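You operate a simulated robot arm through the tools that you are given. There is no shell and no other tool.

You run a simulated robot arm. Do the job below in one go: nothing can be reset, and whatever is moved stays where it is left.

Task
Put things in order on the top of the long bench. At the end: the blue motor stands where the knobbed pad stood; the white propeller from the top of the long bench stands on top of the white thermometer; the silver bracket from the top of the long bench stands where the blue motor stood; the knobbed pad is in the grey bin (marked "1"); whatever was shut is shut again. Leave all else as you found it, and nothing knocked over.

It is judged by the outcome, as a careful person would: the job done as asked, and still so three seconds after it is handed in. It fails if anything else is knocked over, pushed out of place, dropped, spilled or broken.

Robot
A 7-joint arm with a two-finger parallel gripper, fixed in place. Base frame: the origin is at the foot of the arm, x ahead of it, y to its left, z up; the work surface is at about z = 0. Lengths are in cm, angles in rad, forces in N, time in s.
With the tool pointing down near the work surface it reaches from about 24 to 62 cm from the base axis. Its first joint turns from -1.152 to 1.152 rad. Payload 2.6 kg.
The tool frame sits at the grasp point between the pads (the TCP): z along the fingers, y along the line on which they close. The tips reach 3 cm beyond it. The gripper opens to 9.4 cm. The fingers are 2.8 cm wide and 1 cm thick; the gripper's body (5 by 9.6 cm) begins 5.5 cm behind the TCP.
Orientation is told as [roll, pitch, yaw] about the base's x, y, z axes, in that order, counted from this pose: with the fingers straight down and closing along the base's y, the tool's x points along the base's -x, its y along +y and its z along -z.

Tools
- The arm moves only by the tool nudge_tool. Its argument "motion" is a list of rows, each an object (a shift or turn left out is 0, a gripper value left out holds the last) with "xyz": the shift along the base's x, y, z in cm, a list of three; "rot": the turn, a rotation vector about the base's x, y, z in rad, a list of three; "grip": the finger opening in cm, from 0 to 9.4. In form: [{"xyz": [tx, ty, tz], "rot": [ax, ay, az], "grip": grip}, ...]. A call has 1 to 20 rows; each row shifts and turns the commanded pose from where the row before left it. Each row takes 0.2 s and may step no farther than 5 cm and 0.15 rad from the row before; otherwise, or with a gripper value out of range, the whole call is refused. A pose out of reach is approached as far as the arm can. The call stops where the force on the tool passes 40 N (or 10 N more than at its start, if that is more) or the arm is blocked; 0.2 s more then pass. The fingers move at their own pace (about 7.2 cm/s each) and stop on an object; they squeeze with about 24 N. The grip force told is the motor's: it shows also when the fingers shut on nothing. Time passes only in rows, and 0.2 s behind the last, so rows that do not move let the fingers close. The reply holds the time, the measured pose of the TCP, the force on the tool along the base axes, the opening and the grip force, in the units named above and with some noise, with the torque about the TCP (base axes, N m) and any sound that the robot's microphone picked up, and new pictures: "show" is both (left out), scene, wrist or none.
- Cameras (640 x 400 px; columns grow to the right, rows downward): "scene" is fixed at [1.96, 41.66, 57.6]; the picture's right is [-0.91, -0.42, 0.00], its down [-0.19, 0.42, -0.89] and it looks along [0.37, -0.81, -0.46] (base axes); focal length 341 px, centre (320, 200). "wrist" rides on the gripper at [7.6, 1.4, -10.3] in the tool frame; the picture's right is [-0.18, 0.98, 0.00], its down [-0.75, -0.14, -0.64] and it looks along [-0.63, -0.12, 0.77] (tool axes); focal length 243 px, centre (320, 200). There is no depth. A picture from a camera that has moved, and an enlarged one, comes with that camera's place and axes in the base frame and with its lens.
- enlarge(camera, box): a new picture of the part [left, top, right, bottom] of that camera's present view, enlarged. The clock stands still meanwhile.
- job_done(): hands the job in; it is judged then, once.

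Places have to be worked out from the pictures, the camera data and where the tool is seen. Open the gripper and draw the arm clear of the work before you hand the job in, unless the task says otherwise.

The tools are called after "Request:" as a command line: name --argument value ..., lists and objects as JSON in quotes. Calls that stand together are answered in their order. nudge_tool: Moves the arm, as the interface text tells. Its arguments: {"type":"object","properties":{"motion":{"type":"array"},"show":{"type":"string","enum":["both","scene","wrist","none"]}},"required":["motion"]} The other tools are called the same way: enlarge (camera, box) takes an enlarged picture of a part of a camera's view; job_done () hands the job in.

At the start:

```text
clock: 0.0
eef_pos: [42.37, -9.49, 28.42]
tcp_rot: [-0.001, 0.0, 0.001]
force: [0.3, 1.2, -0.1]
wrist_torque: [0.02, -0.01, 0.0]
finger_gap: 9.42
gripper_force: 0.1
```

scene: 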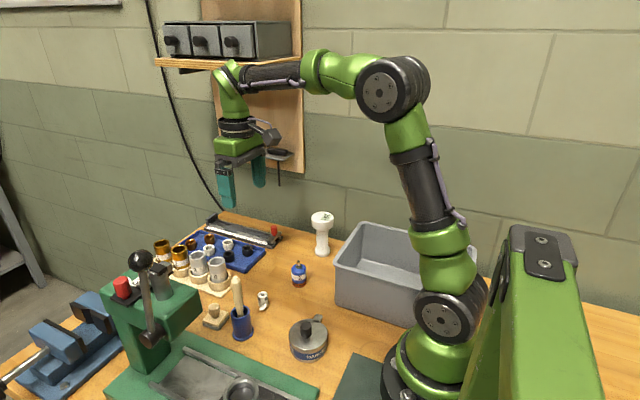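
wrist: 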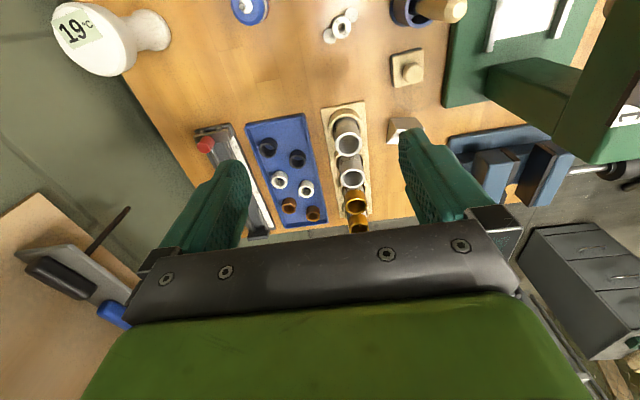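

The pictures show a bench with a thermometer, a grey bin, a blue motor and small parts. I'll enlarge several regions to identify every object before moving.

Request:
enlarge --camera "scene" --box '[140, 200, 340, 325]'

Request:
enlarge --camera "scene" --box '[200, 260, 360, 360]'

Request:
enlarge --camera "wrist" --box '[220, 0, 460, 150]'

Request:
enlarge --camera "scene" --box '[280, 200, 520, 350]'

Request:
enlarge --camera "scene" --box '[140, 0, 340, 125]'

```text
3.20 times, centred on (240, 262) of scene
camera zoom: at [1.96, 41.66, 57.6], right [-0.91, -0.42, 0.0], down [-0.19, 0.42, -0.89], along [0.37, -0.81, -0.46], focal length 1091 px, centre (576, 0)
```

zoom: 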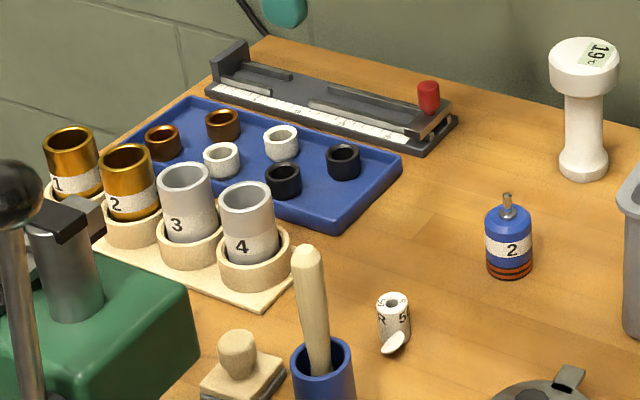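

```text
4.00 times, centred on (280, 310) of scene
camera zoom: at [1.96, 41.66, 57.6], right [-0.91, -0.42, 0.0], down [-0.19, 0.42, -0.89], along [0.37, -0.81, -0.46], focal length 1364 px, centre (480, -240)
```

zoom: 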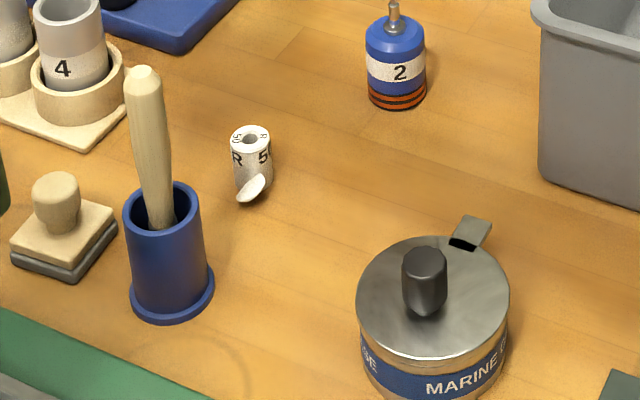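

```text
2.67 times, centred on (340, 75) of wrist
camera zoom: at [34.83, -8.1, 38.7], right [0.18, 0.98, 0.0], down [0.75, -0.14, 0.64], along [0.63, -0.12, -0.77], focal length 647 px, centre (267, 533)
```

zoom: 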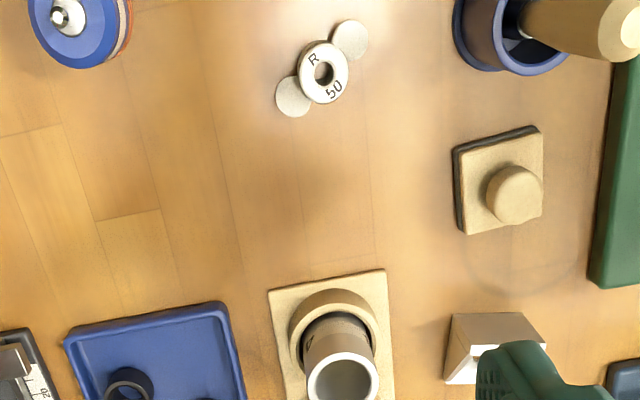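

```text
2.67 times, centred on (400, 275) of scene
camera zoom: at [1.96, 41.66, 57.6], right [-0.91, -0.42, 0.0], down [-0.19, 0.42, -0.89], along [0.37, -0.81, -0.46], focal length 910 px, centre (107, 0)
```

zoom: 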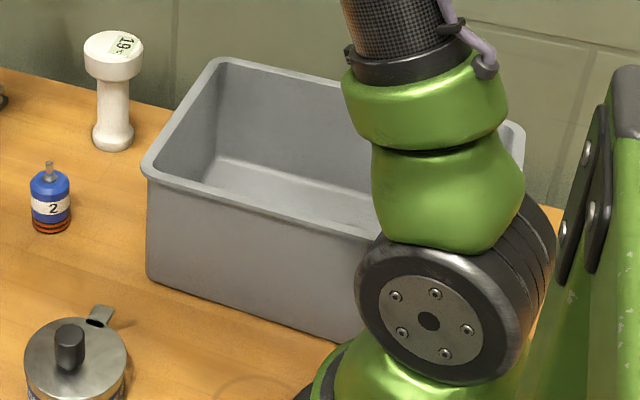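

```text
3.20 times, centred on (240, 62) of scene
camera zoom: at [1.96, 41.66, 57.6], right [-0.91, -0.42, 0.0], down [-0.19, 0.42, -0.89], along [0.37, -0.81, -0.46], focal length 1091 px, centre (576, 640)
```

zoom: 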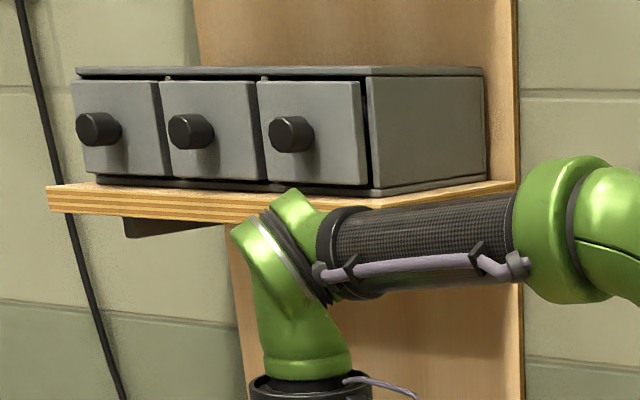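

The propeller (white "R 50" hub with two blades), motor ("2"), knobbed pad and thermometer are visible; the silver bracket may be the object half hidden by the finger. I'll look closer there and at the other areas.

Request:
enlarge --camera "wrist" --box '[360, 80, 520, 180]'

Request:
enlarge --camera "wrist" --box '[440, 0, 640, 125]'

Request:
enlarge --camera "scene" --box '[0, 240, 224, 380]'

Request:
enlarge --camera "wrist" --box '[500, 200, 640, 400]'

Request:
enlarge --camera "scene" --box '[90, 300, 410, 400]'

```text
4.00 times, centred on (440, 130) of wrist
camera zoom: at [34.83, -8.1, 38.7], right [0.18, 0.98, 0.0], down [0.75, -0.14, 0.64], along [0.63, -0.12, -0.77], focal length 970 px, centre (-160, 480)
```

zoom: 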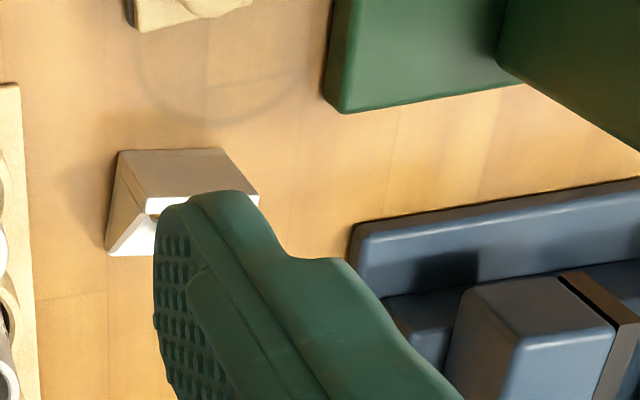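

```text
3.20 times, centred on (540, 62) of wrist
camera zoom: at [34.83, -8.1, 38.7], right [0.18, 0.98, 0.0], down [0.75, -0.14, 0.64], along [0.63, -0.12, -0.77], focal length 776 px, centre (-384, 640)
```

zoom: 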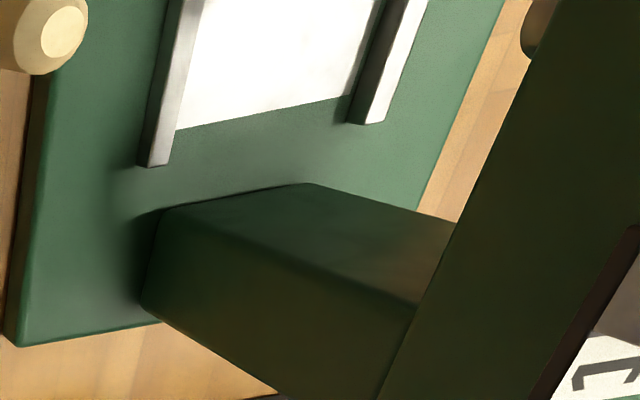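

```text
2.86 times, centred on (112, 310) of scene
camera zoom: at [1.96, 41.66, 57.6], right [-0.91, -0.42, 0.0], down [-0.19, 0.42, -0.89], along [0.37, -0.81, -0.46], focal length 974 px, centre (914, -114)
```

zoom: 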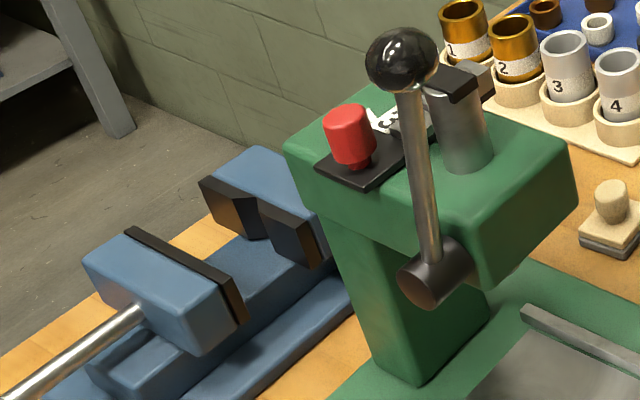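

```text
2.00 times, centred on (570, 300) of wrist
camera zoom: at [34.83, -8.1, 38.7], right [0.18, 0.98, 0.0], down [0.75, -0.14, 0.64], along [0.63, -0.12, -0.77], focal length 485 px, centre (-180, 0)
```

zoom: 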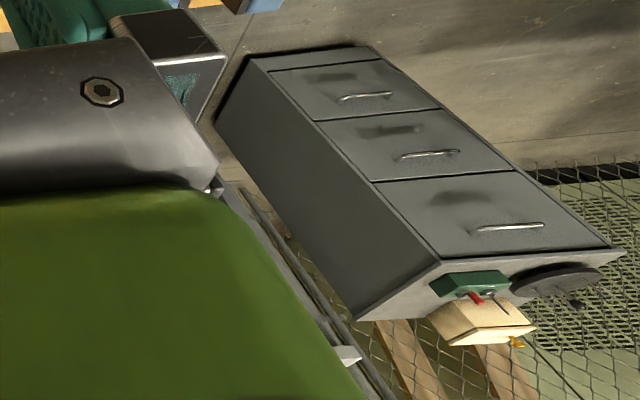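

```text
2.00 times, centred on (250, 350) of scene
camera zoom: at [1.96, 41.66, 57.6], right [-0.91, -0.42, 0.0], down [-0.19, 0.42, -0.89], along [0.37, -0.81, -0.46], focal length 682 px, centre (460, -100)
```

zoom: 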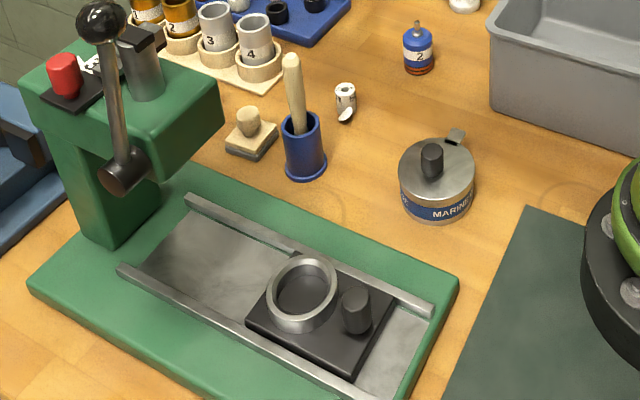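

I judge (base cm) pad ≈ (44.5, 2.4), motor ≈ (34,-16), propeller ≈ (38,-6), thermometer ≈ (34,-30.5) about 12 tall, bracket ≈ (53.5,2.5), bin x≈-3..23, y≈-31..-13, height ≈12. I'll move up and over for a better look at the bracket, pad and pestle.

Request:
nudge_tool --motion '[{"xyz": [2, 3.5, 0.8]}, {"xyz": [2, 3.5, 0.8]}, {"xyz": [2, 3.5, 0.5]}, {"xyz": [0, 0, 0]}]'

```text
clock: 1.0
eef_pos: [48.56, 0.92, 30.42]
tcp_rot: [0.001, 0.0, 0.0]
force: [0.1, 0.7, 0.0]
wrist_torque: [-0.02, -0.01, -0.01]
finger_gap: 9.39
gripper_force: 0.1
camera wrist: at [41.06, 2.34, 40.77], right [0.18, 0.98, 0.0], down [0.75, -0.14, 0.64], along [0.63, -0.12, -0.77], focal length 243 px, centre (320, 200)
```

scene: 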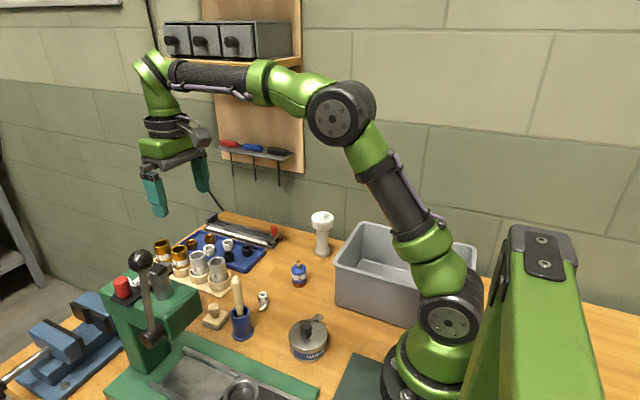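
wrist: 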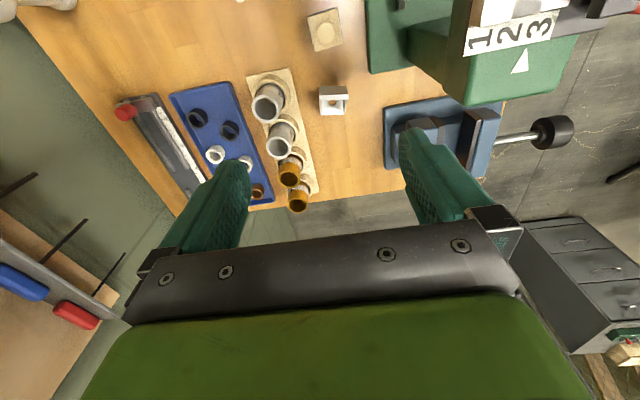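

Request:
enlarge --camera "wrist" --box '[280, 0, 440, 120]'

Request:
enlarge --camera "wrist" --box '[360, 0, 640, 175]'

Request:
enlarge --camera "wrist" --box '[304, 70, 368, 130]'

```text
3.33 times, centred on (360, 60) of wrist
camera zoom: at [41.06, 2.34, 40.77], right [0.18, 0.98, 0.0], down [0.75, -0.14, 0.64], along [0.63, -0.12, -0.77], focal length 809 px, centre (187, 667)
```

zoom: 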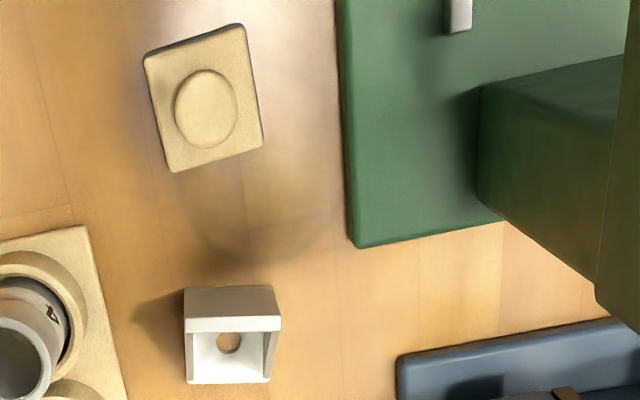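

```text
2.29 times, centred on (500, 88) of wrist
camera zoom: at [41.06, 2.34, 40.77], right [0.18, 0.98, 0.0], down [0.75, -0.14, 0.64], along [0.63, -0.12, -0.77], focal length 555 px, centre (-91, 457)
```

zoom: 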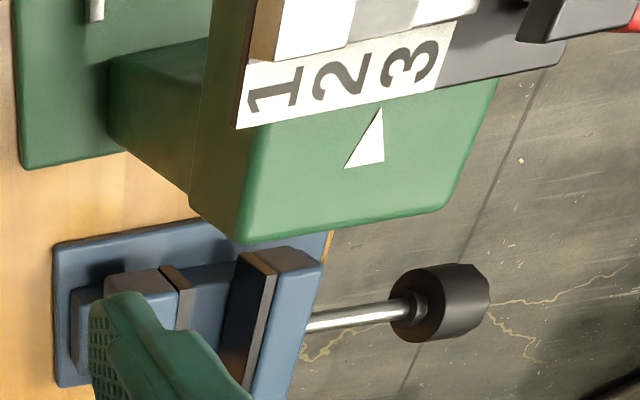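

```text
6.67 times, centred on (336, 100) of wrist
camera zoom: at [41.06, 2.34, 40.77], right [0.18, 0.98, 0.0], down [0.75, -0.14, 0.64], along [0.63, -0.12, -0.77], focal length 1618 px, centre (213, 867)
```

zoom: 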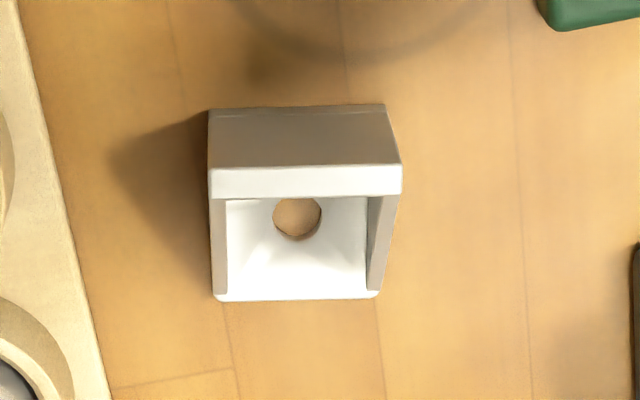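

The bracket is an L with side gussets: wall toward the base at x≈52, plate toward +x to ≈56.3, y≈0..4.2, about 4.4 tall. The pad centre is ≈(44.5,2.35). The wrist camera housing could hit the pestle (tip ≈(37.7,2.2,14)) at yaw 0, so I approach the pad's knob with yaw −0.5 and check from above.

Request:
nudge_tool --motion '[{"xyz": [-1.0, 0.35, -2.6], "rot": [0, 0, -0.125], "grip": 6.0}, {"xyz": [-1.0, 0.35, -2.6], "rot": [0, 0, -0.125]}, {"xyz": [-1.0, 0.35, -2.6], "rot": [0, 0, -0.125]}, {"xyz": [-1.0, 0.35, -2.6], "rot": [0, 0, -0.125]}, {"xyz": [0, 0, 0]}]'

```text
clock: 2.2
eef_pos: [44.45, 2.39, 19.82]
tcp_rot: [0.0, 0.0, -0.503]
force: [0.4, -0.1, -0.1]
wrist_torque: [0.0, 0.01, -0.01]
finger_gap: 6.01
gripper_force: 0.1
camera wrist: at [38.58, 7.3, 30.33], right [0.63, 0.77, 0.0], down [0.59, -0.49, 0.64], along [0.5, -0.41, -0.77], focal length 243 px, centre (320, 200)
```

scene: 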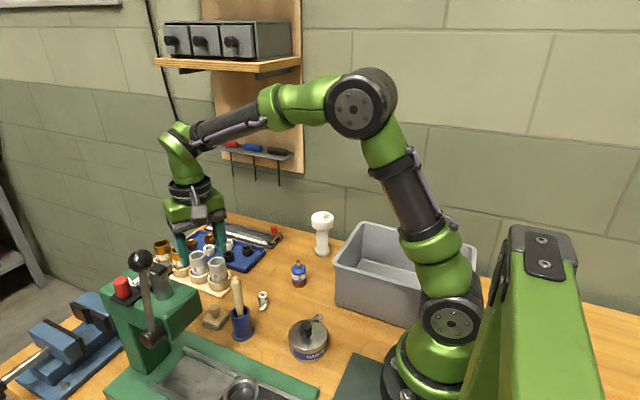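
wrist: 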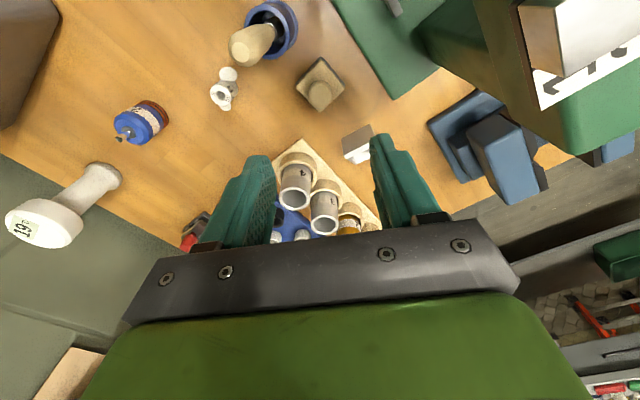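

Pestle and camera look well separated. I'll enlarge to refine the knob and the pad's location before descending.

Request:
enlarge --camera "wrist" --box '[200, 0, 392, 120]'

Request:
enlarge --camera "wrist" --box '[80, 40, 272, 160]'

Request:
enlarge --camera "scene" --box '[140, 170, 300, 350]'

```text
3.33 times, centred on (296, 60) of wrist
camera zoom: at [38.58, 7.3, 30.33], right [0.63, 0.77, 0.0], down [0.59, -0.49, 0.64], along [0.5, -0.41, -0.77], focal length 809 px, centre (400, 667)
```

zoom: 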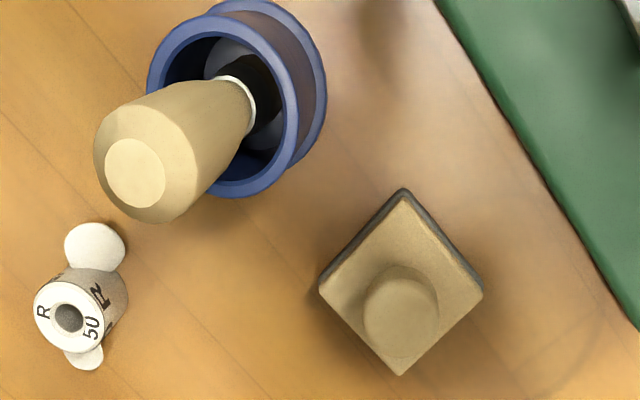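

```text
3.33 times, centred on (176, 100) of wrist
camera zoom: at [38.58, 7.3, 30.33], right [0.63, 0.77, 0.0], down [0.59, -0.49, 0.64], along [0.5, -0.41, -0.77], focal length 809 px, centre (800, 533)
```

zoom: 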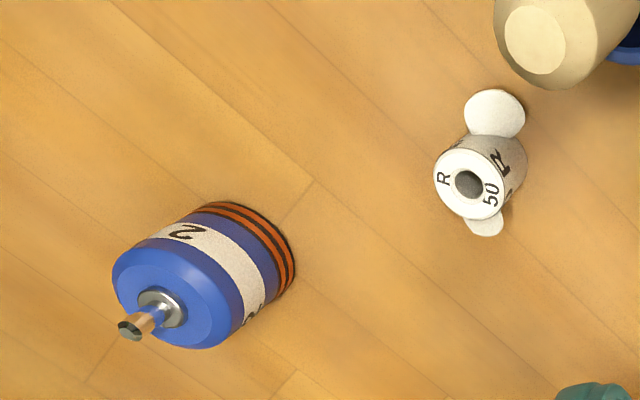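

```text
2.22 times, centred on (220, 260) of scene
camera zoom: at [1.96, 41.66, 57.6], right [-0.91, -0.42, 0.0], down [-0.19, 0.42, -0.89], along [0.37, -0.81, -0.46], focal length 758 px, centre (542, 67)
```

zoom: 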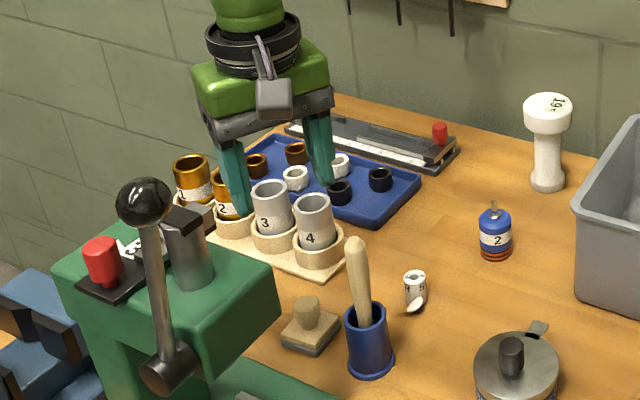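

Pad centre refined to ≈(44.5,2.45), knob top about z≈4–5. I descend to just above the knob first and check.

Request:
nudge_tool --motion '[{"xyz": [0.05, 0.05, -2.5]}, {"xyz": [0, 0, -2.5]}, {"xyz": [0, 0, -2.5]}, {"xyz": [0, 0, -2.0]}, {"xyz": [0, 0, -1.5]}, {"xyz": [0, 0, 0]}]'

```text
clock: 3.6
eef_pos: [44.42, 2.5, 9.07]
tcp_rot: [0.001, -0.002, -0.502]
force: [0.2, -0.8, -0.6]
wrist_torque: [0.01, -0.03, 0.0]
finger_gap: 5.99
gripper_force: 0.0
camera wrist: at [38.57, 7.36, 19.35], right [0.63, 0.77, 0.0], down [0.59, -0.49, 0.64], along [0.5, -0.41, -0.77], focal length 243 px, centre (320, 200)
```

scene: 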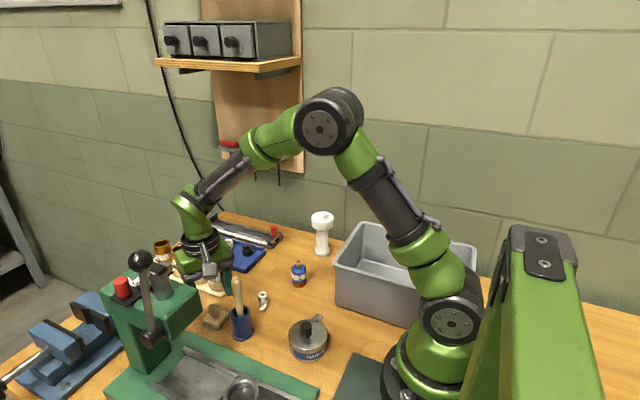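
wrist: 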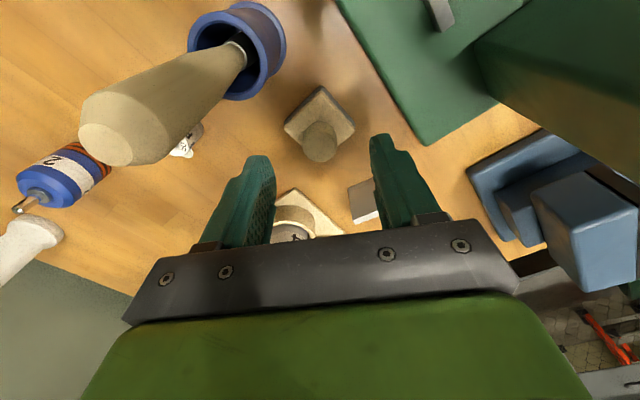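

The knob sits centred between the fingers in the wrist picture. I descend the last 4.3 cm and close on the knob.

Request:
nudge_tool --motion '[{"xyz": [0.03, -0.03, -1.5]}, {"xyz": [0, 0, -1.5]}, {"xyz": [0, 0, -1.3]}, {"xyz": [0, 0, 0]}]'

```text
clock: 4.6
eef_pos: [44.59, 2.56, 4.72]
tcp_rot: [0.0, 0.0, -0.502]
force: [-0.2, 0.2, 0.1]
wrist_torque: [0.02, 0.01, 0.03]
finger_gap: 6.01
gripper_force: 0.1
camera wrist: at [38.63, 7.36, 15.0], right [0.63, 0.77, 0.0], down [0.59, -0.49, 0.64], along [0.5, -0.41, -0.77], focal length 243 px, centre (320, 200)
```

scene: 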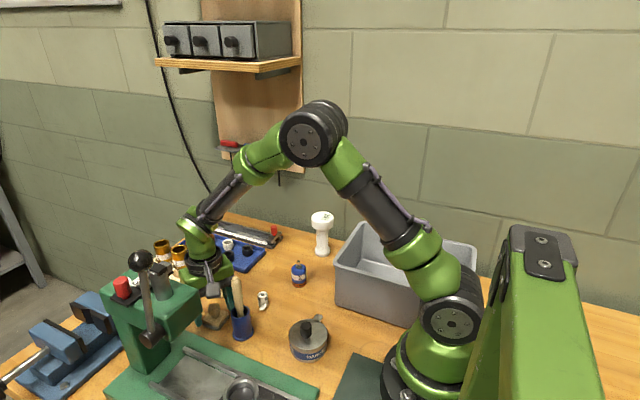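
wrist: 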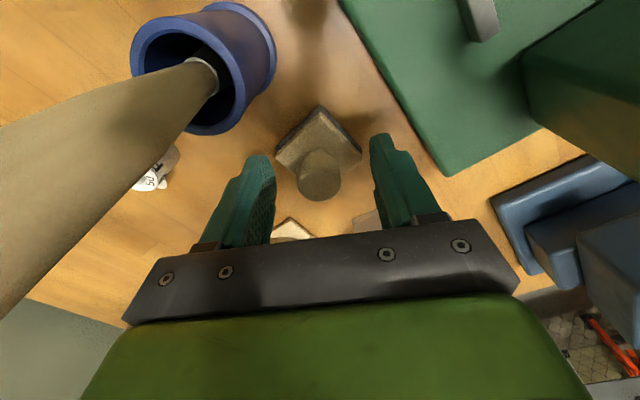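

No contact so far and the knob is between the fingers. I close the gripper.

Request:
nudge_tool --motion '[{"grip": 3.2}, {"grip": 1.0}, {"grip": 1.0}, {"grip": 1.0}]'

Request:
enlarge --camera "wrist" --box '[220, 80, 420, 220]'

```text
clock: 5.6
eef_pos: [44.48, 2.5, 4.57]
tcp_rot: [0.001, 0.001, -0.5]
force: [-0.1, 0.4, -0.3]
wrist_torque: [0.0, 0.01, -0.01]
finger_gap: 5.36
gripper_force: 24.0
camera wrist: at [38.63, 7.36, 15.02], right [0.63, 0.77, 0.0], down [0.59, -0.49, 0.64], along [0.5, -0.41, -0.77], focal length 243 px, centre (320, 200)
```

scene: 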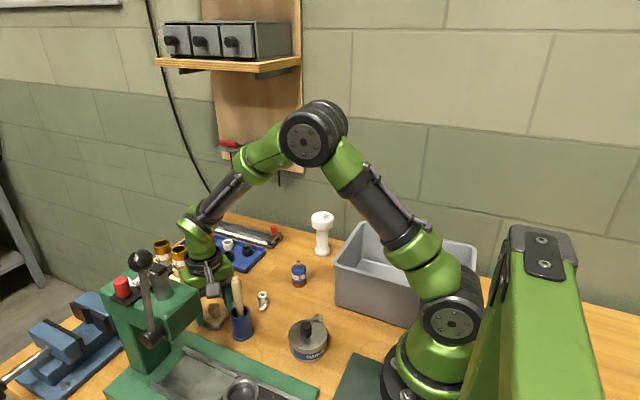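
wrist: 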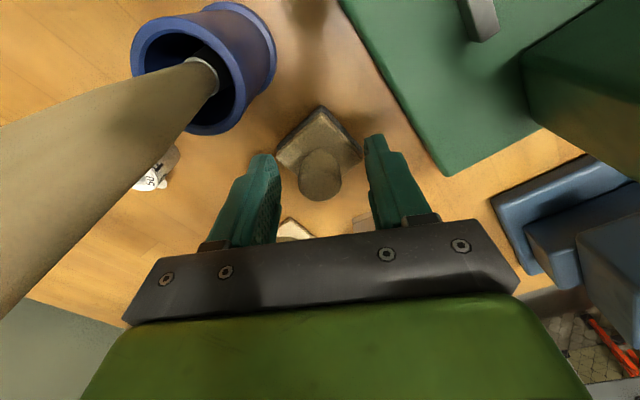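

```text
2.86 times, centred on (320, 150) of wrist
camera zoom: at [38.63, 7.36, 15.02], right [0.63, 0.77, 0.0], down [0.59, -0.49, 0.64], along [0.5, -0.41, -0.77], focal length 693 px, centre (320, 343)
```

zoom: 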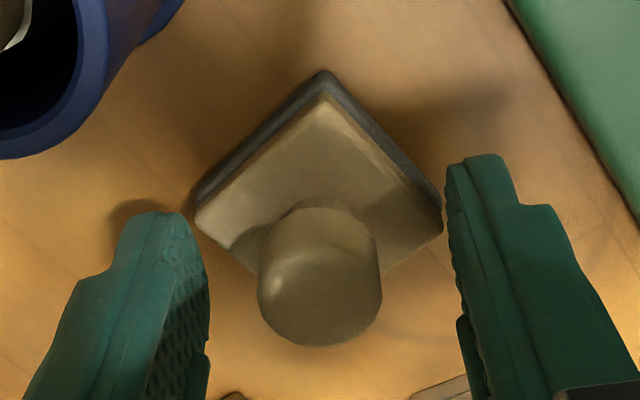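

The fingers stopped at 5.4 cm on the pad's base corners (diagonal), so the base is thicker than I assumed. I open, raise ~1.1 cm so the tips clear the base, and close on the knob.

Request:
nudge_tool --motion '[{"grip": 6.2}, {"grip": 6.2}, {"xyz": [0, 0, 1.0]}, {"xyz": [0, 0, 0]}, {"grip": 4.0}, {"grip": 3.2}, {"grip": 3.2}]'

Request:
enlarge --camera "wrist" --box '[220, 80, 420, 220]'

```text
clock: 7.2
eef_pos: [44.42, 2.53, 5.82]
tcp_rot: [0.001, 0.0, -0.502]
force: [0.7, 0.0, -0.6]
wrist_torque: [-0.02, 0.02, -0.04]
finger_gap: 3.25
gripper_force: 0.0
camera wrist: at [38.57, 7.3, 16.01], right [0.63, 0.77, 0.0], down [0.59, -0.49, 0.64], along [0.5, -0.41, -0.77], focal length 243 px, centre (320, 200)
```

scene: 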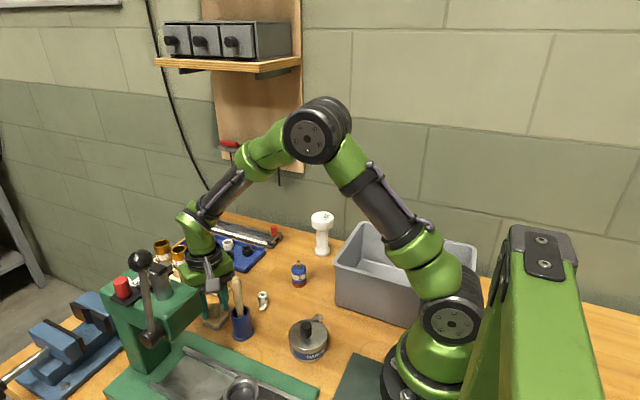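
wrist: 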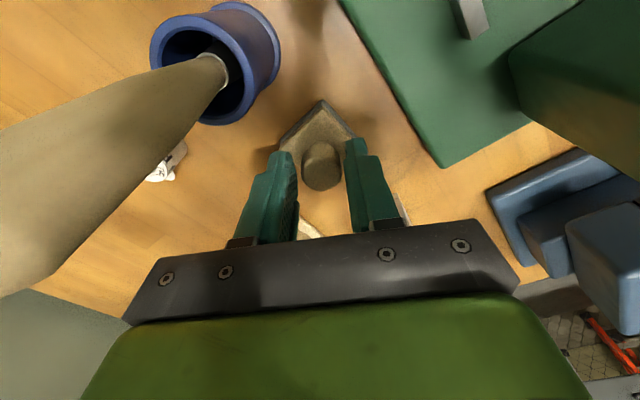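

```text
2.86 times, centred on (320, 150) of wrist
camera zoom: at [38.57, 7.3, 16.01], right [0.63, 0.77, 0.0], down [0.59, -0.49, 0.64], along [0.5, -0.41, -0.77], focal length 693 px, centre (320, 343)
```

zoom: 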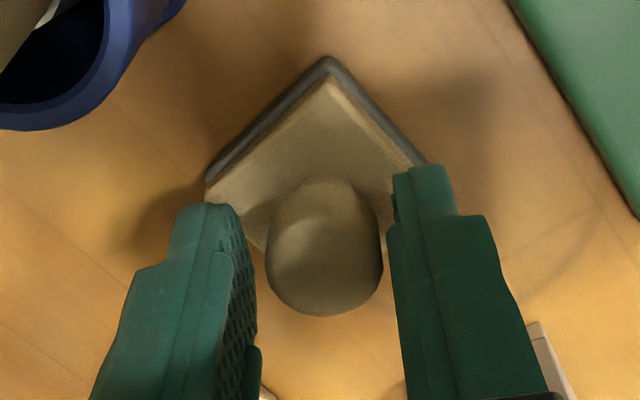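

The tips are now above the base with the knob nicely between them. I close fully on the knob and lift a little to test.

Request:
nudge_tool --motion '[{"grip": 1.5}, {"grip": 1.0}, {"grip": 1.0}, {"xyz": [0, 0, 1.0]}, {"xyz": [0, 0, 1.5]}, {"xyz": [0, 0, 0]}]'

Request:
enlarge --camera "wrist" --box '[220, 80, 420, 220]'

```text
clock: 8.6
eef_pos: [44.58, 2.51, 8.34]
tcp_rot: [0.0, 0.0, -0.501]
force: [0.8, 0.4, 0.0]
wrist_torque: [0.03, -0.01, 0.03]
finger_gap: 2.25
gripper_force: 24.6
camera wrist: at [38.6, 7.29, 18.53], right [0.63, 0.77, 0.0], down [0.59, -0.49, 0.64], along [0.5, -0.41, -0.77], focal length 243 px, centre (320, 200)
```

scene: 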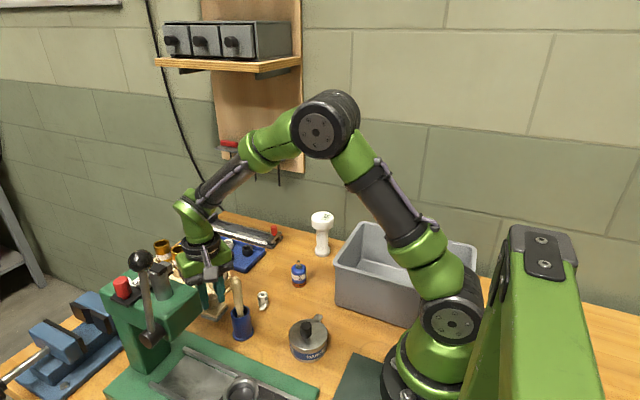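
wrist: 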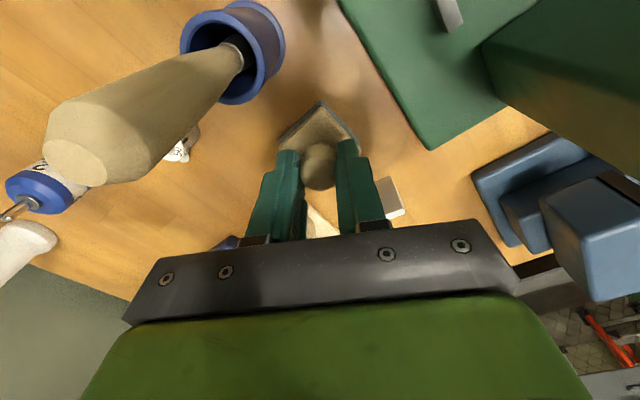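

```text
2.86 times, centred on (320, 150) of wrist
camera zoom: at [38.6, 7.29, 18.53], right [0.63, 0.77, 0.0], down [0.59, -0.49, 0.64], along [0.5, -0.41, -0.77], focal length 693 px, centre (320, 343)
```

zoom: 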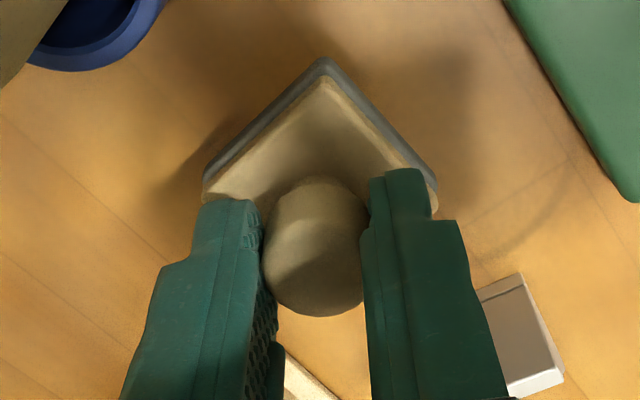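

The pad is held by its knob (gap 2.25, 24.6 N) and lifted. I raise it to z≈22 and carry it toward the bin.

Request:
nudge_tool --motion '[{"xyz": [0, 0, 2.5]}, {"xyz": [0, 0, 3]}, {"xyz": [0, 0, 3]}, {"xyz": [0, 0, 3]}, {"xyz": [-1, -1, 2.5]}, {"xyz": [-2, -1.8, 0]}, {"xyz": [-2, -1.8, 0]}, {"xyz": [-2, -1.8, 0]}, {"xyz": [-2, -1.8, 0]}, {"xyz": [-2, -1.8, 0]}, {"xyz": [-2, -1.8, 0]}, {"xyz": [-2, -1.8, 0]}, {"xyz": [-2, -1.8, 0]}, {"xyz": [-2, -1.8, 0]}, {"xyz": [-2, -1.8, 0]}, {"xyz": [0, 0, 0]}]'

```text
clock: 12.0
eef_pos: [23.45, -16.46, 22.3]
tcp_rot: [0.0, -0.001, -0.5]
force: [0.1, 0.3, 0.1]
wrist_torque: [0.02, 0.04, 0.0]
finger_gap: 2.25
gripper_force: 24.1
camera wrist: at [17.48, -11.65, 32.57], right [0.63, 0.77, 0.0], down [0.59, -0.49, 0.64], along [0.5, -0.41, -0.77], focal length 243 px, centre (320, 200)
```

scene: 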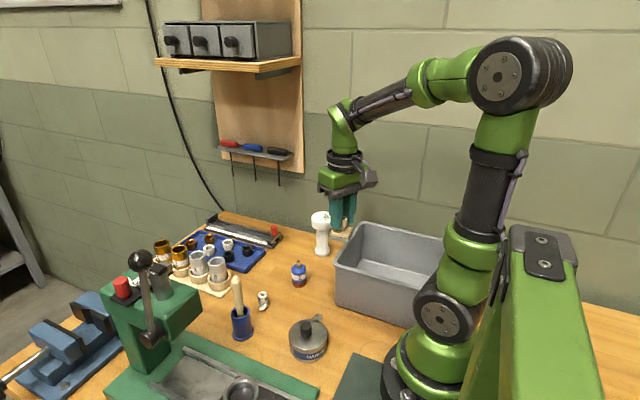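
wrist: 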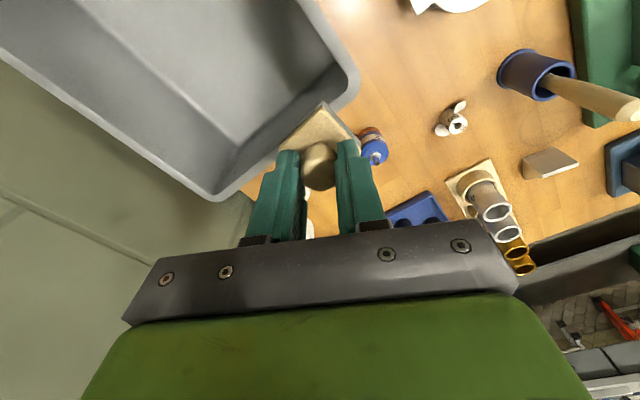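

The bin's near edge is confirmed at x≈23.3, y from −13 to −31, rim z≈12. I continue to about (15.7,−22.5) above the bin's inside.

Request:
nudge_tool --motion '[{"xyz": [-1.6, -1.2, 0]}, {"xyz": [-1.6, -1.2, 0]}, {"xyz": [-1.6, -1.2, 0]}, {"xyz": [-1.6, -1.2, 0]}, {"xyz": [-1.3, -1.2, 0]}, {"xyz": [0, 0, 0]}]'

```text
clock: 13.4
eef_pos: [15.77, -22.4, 22.37]
tcp_rot: [0.0, 0.0, -0.498]
force: [-0.1, -0.2, -0.3]
wrist_torque: [-0.02, -0.02, 0.0]
finger_gap: 2.25
gripper_force: 23.8
camera wrist: at [9.79, -17.56, 32.64], right [0.63, 0.77, 0.0], down [0.59, -0.49, 0.64], along [0.5, -0.41, -0.77], focal length 243 px, centre (320, 200)
```

scene: 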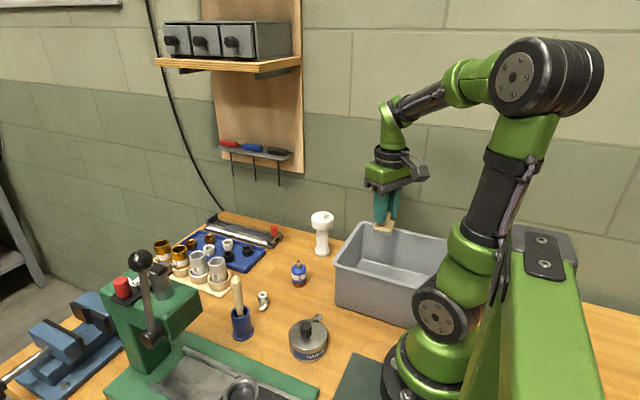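
wrist: 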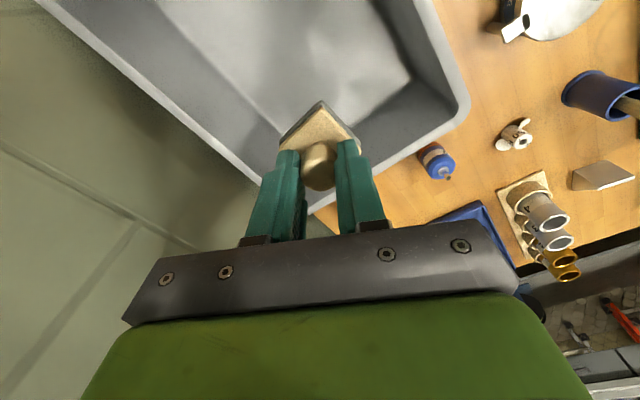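

The pad is over the bin's inside and the bin looks empty. I lower it: pad bottom is ≈5.7 below the TCP, so I go to z≈7.4 and then gently down.

Request:
nudge_tool --motion '[{"xyz": [0, 0, -2.5]}, {"xyz": [0, 0, -2.5]}, {"xyz": [0, 0, -2.5]}, {"xyz": [0, 0, -2.5]}, {"xyz": [0, 0, -2.5]}, {"xyz": [0, 0, -2.0]}, {"xyz": [0, 0, 0]}]'

```text
clock: 15.0
eef_pos: [15.69, -22.55, 7.68]
tcp_rot: [0.0, -0.001, -0.502]
force: [0.4, -0.9, -1.0]
wrist_torque: [0.02, 0.01, -0.02]
finger_gap: 2.25
gripper_force: 23.9
camera wrist: at [9.84, -17.74, 18.07], right [0.63, 0.77, 0.0], down [0.59, -0.49, 0.64], along [0.5, -0.41, -0.77], focal length 243 px, centre (320, 200)
```

scene: 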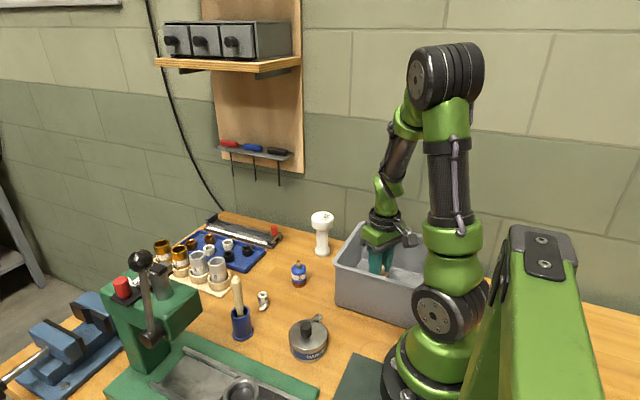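
wrist: 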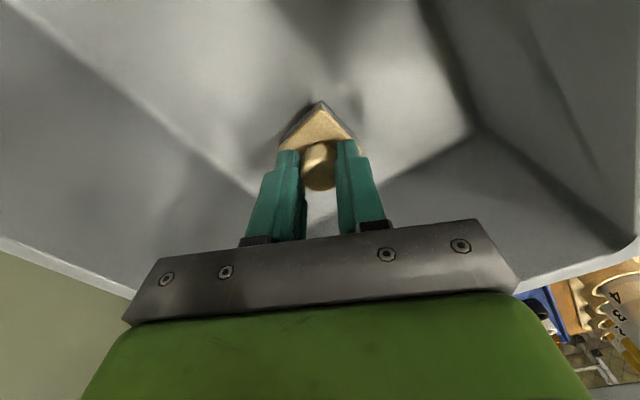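

No contact yet, plenty of room in the bin. I lower in small steps until contact.

Request:
nudge_tool --motion '[{"xyz": [0, 0, -0.4]}, {"xyz": [0, 0, -0.4]}, {"xyz": [0, 0, -0.3]}, {"xyz": [0, 0, 0]}]' --show "wrist"

```text
clock: 16.0
eef_pos: [15.84, -22.5, 6.59]
tcp_rot: [0.0, 0.0, -0.501]
force: [0.6, 0.2, 0.6]
wrist_torque: [-0.02, 0.0, -0.03]
finger_gap: 2.25
gripper_force: 23.5
camera wrist: at [9.82, -17.69, 16.98], right [0.63, 0.77, 0.0], down [0.59, -0.49, 0.64], along [0.5, -0.41, -0.77], focal length 243 px, centre (320, 200)
```

wrist: 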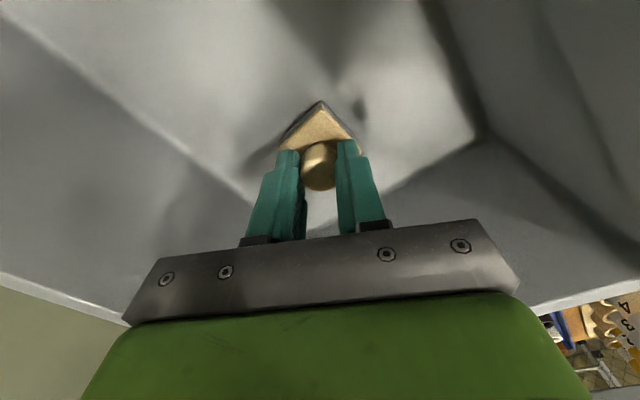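

Still no contact force at z≈6.6. I continue in 0.2 cm steps.

Request:
nudge_tool --motion '[{"xyz": [0, 0, -0.2]}, {"xyz": [0, 0, -0.2]}, {"xyz": [0, 0, 0]}]' --show "none"

```text
clock: 16.8
eef_pos: [15.79, -22.54, 6.27]
tcp_rot: [0.0, -0.001, -0.501]
force: [-4.2, 3.0, 17.1]
wrist_torque: [0.16, 0.19, -0.01]
finger_gap: 2.27
gripper_force: 24.2
```

Contact with the bin floor (17 N up). I release the pad by opening the fingers modestly, then rise straight up.

Request:
nudge_tool --motion '[{"xyz": [0, 0, 0.1], "grip": 3.0}, {"grip": 5.0}, {"grip": 5.0}, {"xyz": [0, 0, 1.5]}, {"xyz": [0, 0, 2.5]}, {"xyz": [0, 0, 3]}, {"xyz": [0, 0, 3]}, {"xyz": [0, 0, 3]}, {"xyz": [0, 0, 3]}, {"xyz": [0, 0, 0]}]'

```text
clock: 19.0
eef_pos: [15.92, -22.61, 22.23]
tcp_rot: [-0.001, 0.0, -0.499]
force: [-0.8, 0.1, 0.6]
wrist_torque: [0.0, -0.02, -0.01]
finger_gap: 4.99
gripper_force: 0.0
camera wrist: at [10.05, -17.7, 32.65], right [0.63, 0.77, 0.0], down [0.59, -0.48, 0.64], along [0.5, -0.41, -0.77], focal length 243 px, centre (320, 200)
```

scene: 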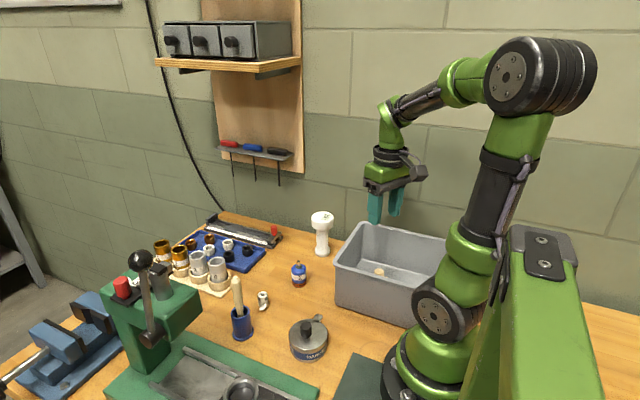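
wrist: 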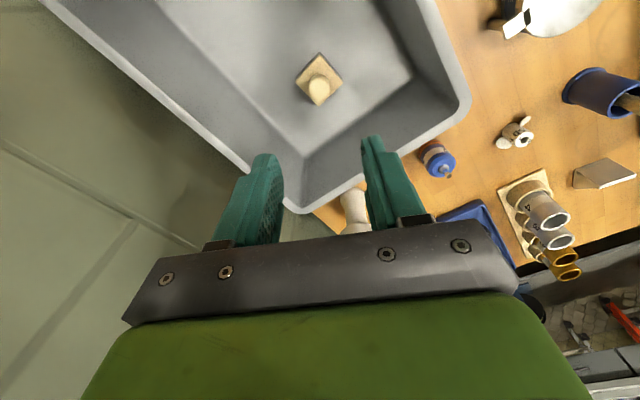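

The pad stands upright in the bin. Next the motor at ≈(34.1,−16.1): I move above it keeping yaw −0.5, fingers at 6 cm, and look.

Request:
nudge_tool --motion '[{"xyz": [2.6, 0.93, 0], "grip": 6.2}, {"xyz": [2.6, 0.93, 0]}, {"xyz": [2.6, 0.93, 0]}, {"xyz": [2.6, 0.93, 0]}, {"xyz": [2.6, 0.93, 0]}, {"xyz": [2.6, 0.93, 0]}, {"xyz": [2.6, 0.93, 0]}, {"xyz": [0, 0, -2]}, {"xyz": [0, 0, 0]}]'

Request:
enlarge --camera "wrist" --box '[230, 0, 470, 150]'

```text
clock: 21.0
eef_pos: [33.97, -16.11, 20.46]
tcp_rot: [-0.002, 0.001, -0.501]
force: [-0.3, -0.3, 0.1]
wrist_torque: [0.02, -0.04, 0.02]
finger_gap: 6.2
gripper_force: 0.0
camera wrist: at [28.13, -11.24, 30.71], right [0.63, 0.77, 0.0], down [0.59, -0.49, 0.64], along [0.5, -0.41, -0.77], focal length 243 px, centre (320, 200)
```

scene: 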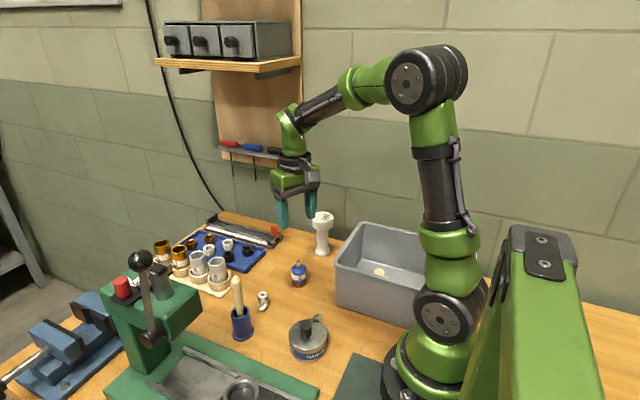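
wrist: 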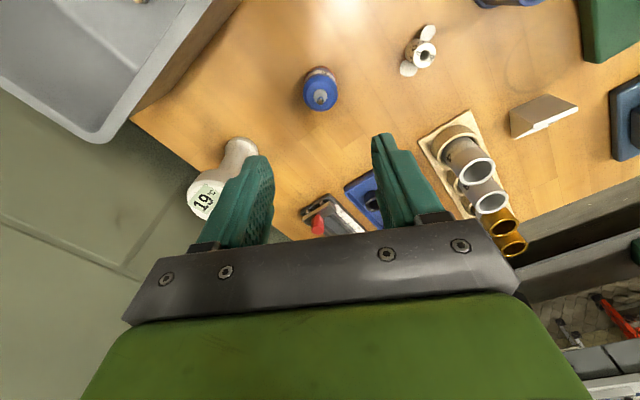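

```text
2.67 times, centred on (350, 75) of wrist
camera zoom: at [28.13, -11.24, 30.71], right [0.63, 0.77, 0.0], down [0.59, -0.49, 0.64], along [0.5, -0.41, -0.77], focal length 647 px, centre (240, 533)
```

zoom: 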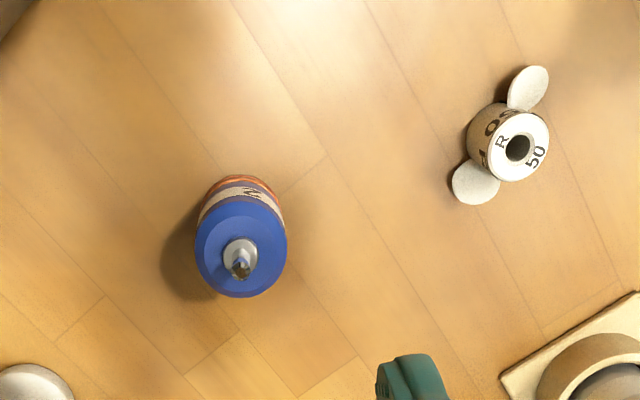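

The motor axis computes to ≈(34.03,−16.0), matching the TCP. I descend to z≈3.6 in two stages.

Request:
nudge_tool --motion '[{"xyz": [0.05, 0.08, -2.5]}, {"xyz": [0, 0, -2.5]}, {"xyz": [0, 0, -2.5]}, {"xyz": [0, 0, -2.5]}, {"xyz": [0, 0, -1.0]}, {"xyz": [0, 0, 0]}]'

```text
clock: 22.4
eef_pos: [33.89, -15.89, 9.22]
tcp_rot: [0.001, -0.001, -0.5]
force: [0.8, 0.3, -0.5]
wrist_torque: [0.0, 0.01, 0.01]
finger_gap: 6.19
gripper_force: 0.1
camera wrist: at [28.08, -11.12, 19.64], right [0.63, 0.77, 0.0], down [0.59, -0.49, 0.64], along [0.5, -0.41, -0.77], focal length 243 px, centre (320, 200)
```

scene: 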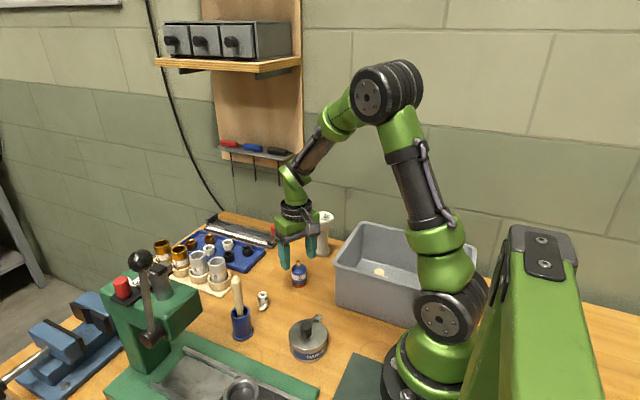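
wrist: 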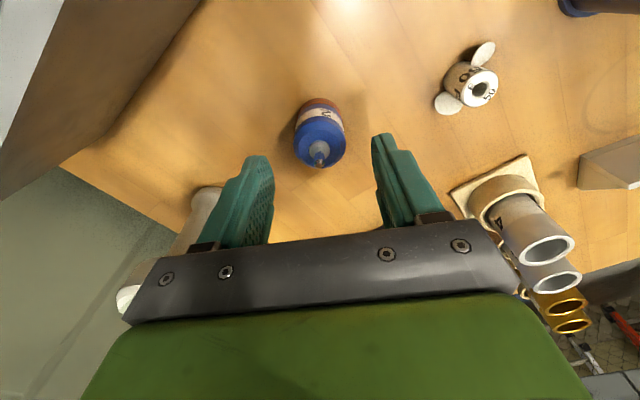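

Well centred. I descend the remaining ≈5.5 cm and close on the motor body.

Request:
nudge_tool --motion '[{"xyz": [0, 0, -2]}, {"xyz": [0, 0, -2]}, {"xyz": [0, 0, -1.5]}, {"xyz": [0, 0, 0]}]'

Request:
enlarge --camera "wrist" --box '[220, 80, 420, 220]'

```text
clock: 23.4
eef_pos: [34.0, -15.82, 3.79]
tcp_rot: [0.002, 0.0, -0.502]
force: [-0.1, 0.3, 0.4]
wrist_torque: [0.03, 0.03, -0.02]
finger_gap: 6.19
gripper_force: 0.0
camera wrist: at [28.13, -11.04, 14.15], right [0.63, 0.77, 0.0], down [0.59, -0.49, 0.64], along [0.5, -0.41, -0.77], focal length 243 px, centre (320, 200)
```

scene: 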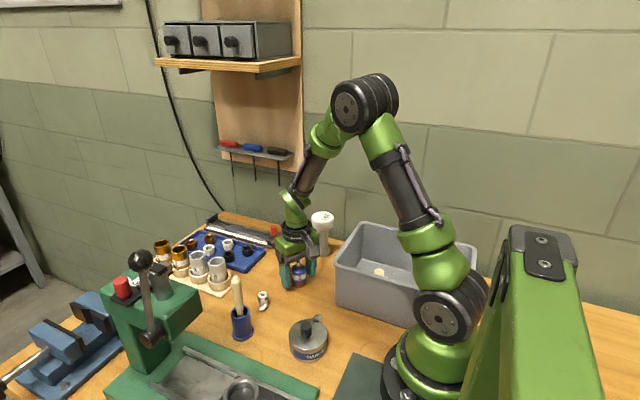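
wrist: 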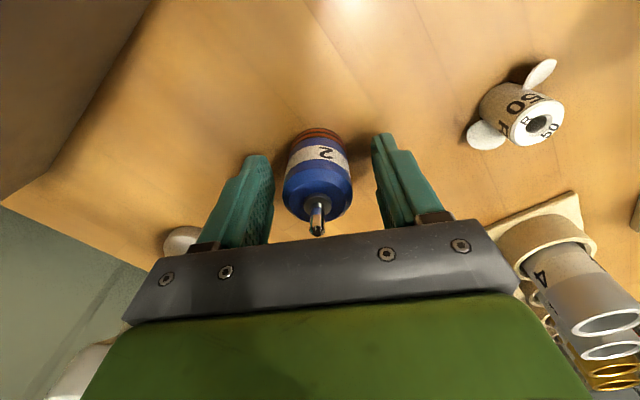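

```text
2.86 times, centred on (320, 150) of wrist
camera zoom: at [28.13, -11.04, 14.15], right [0.63, 0.77, 0.0], down [0.59, -0.49, 0.64], along [0.5, -0.41, -0.77], focal length 693 px, centre (320, 343)
```

zoom: 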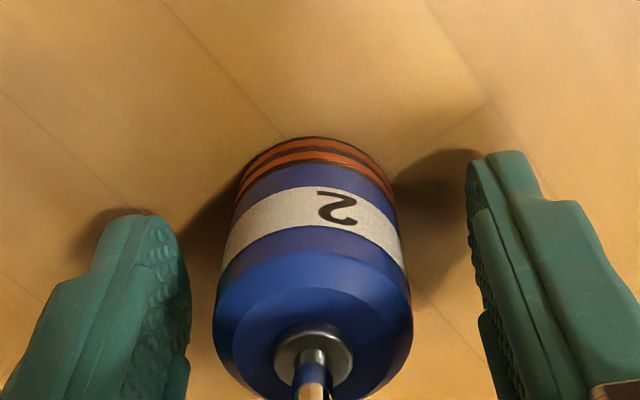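

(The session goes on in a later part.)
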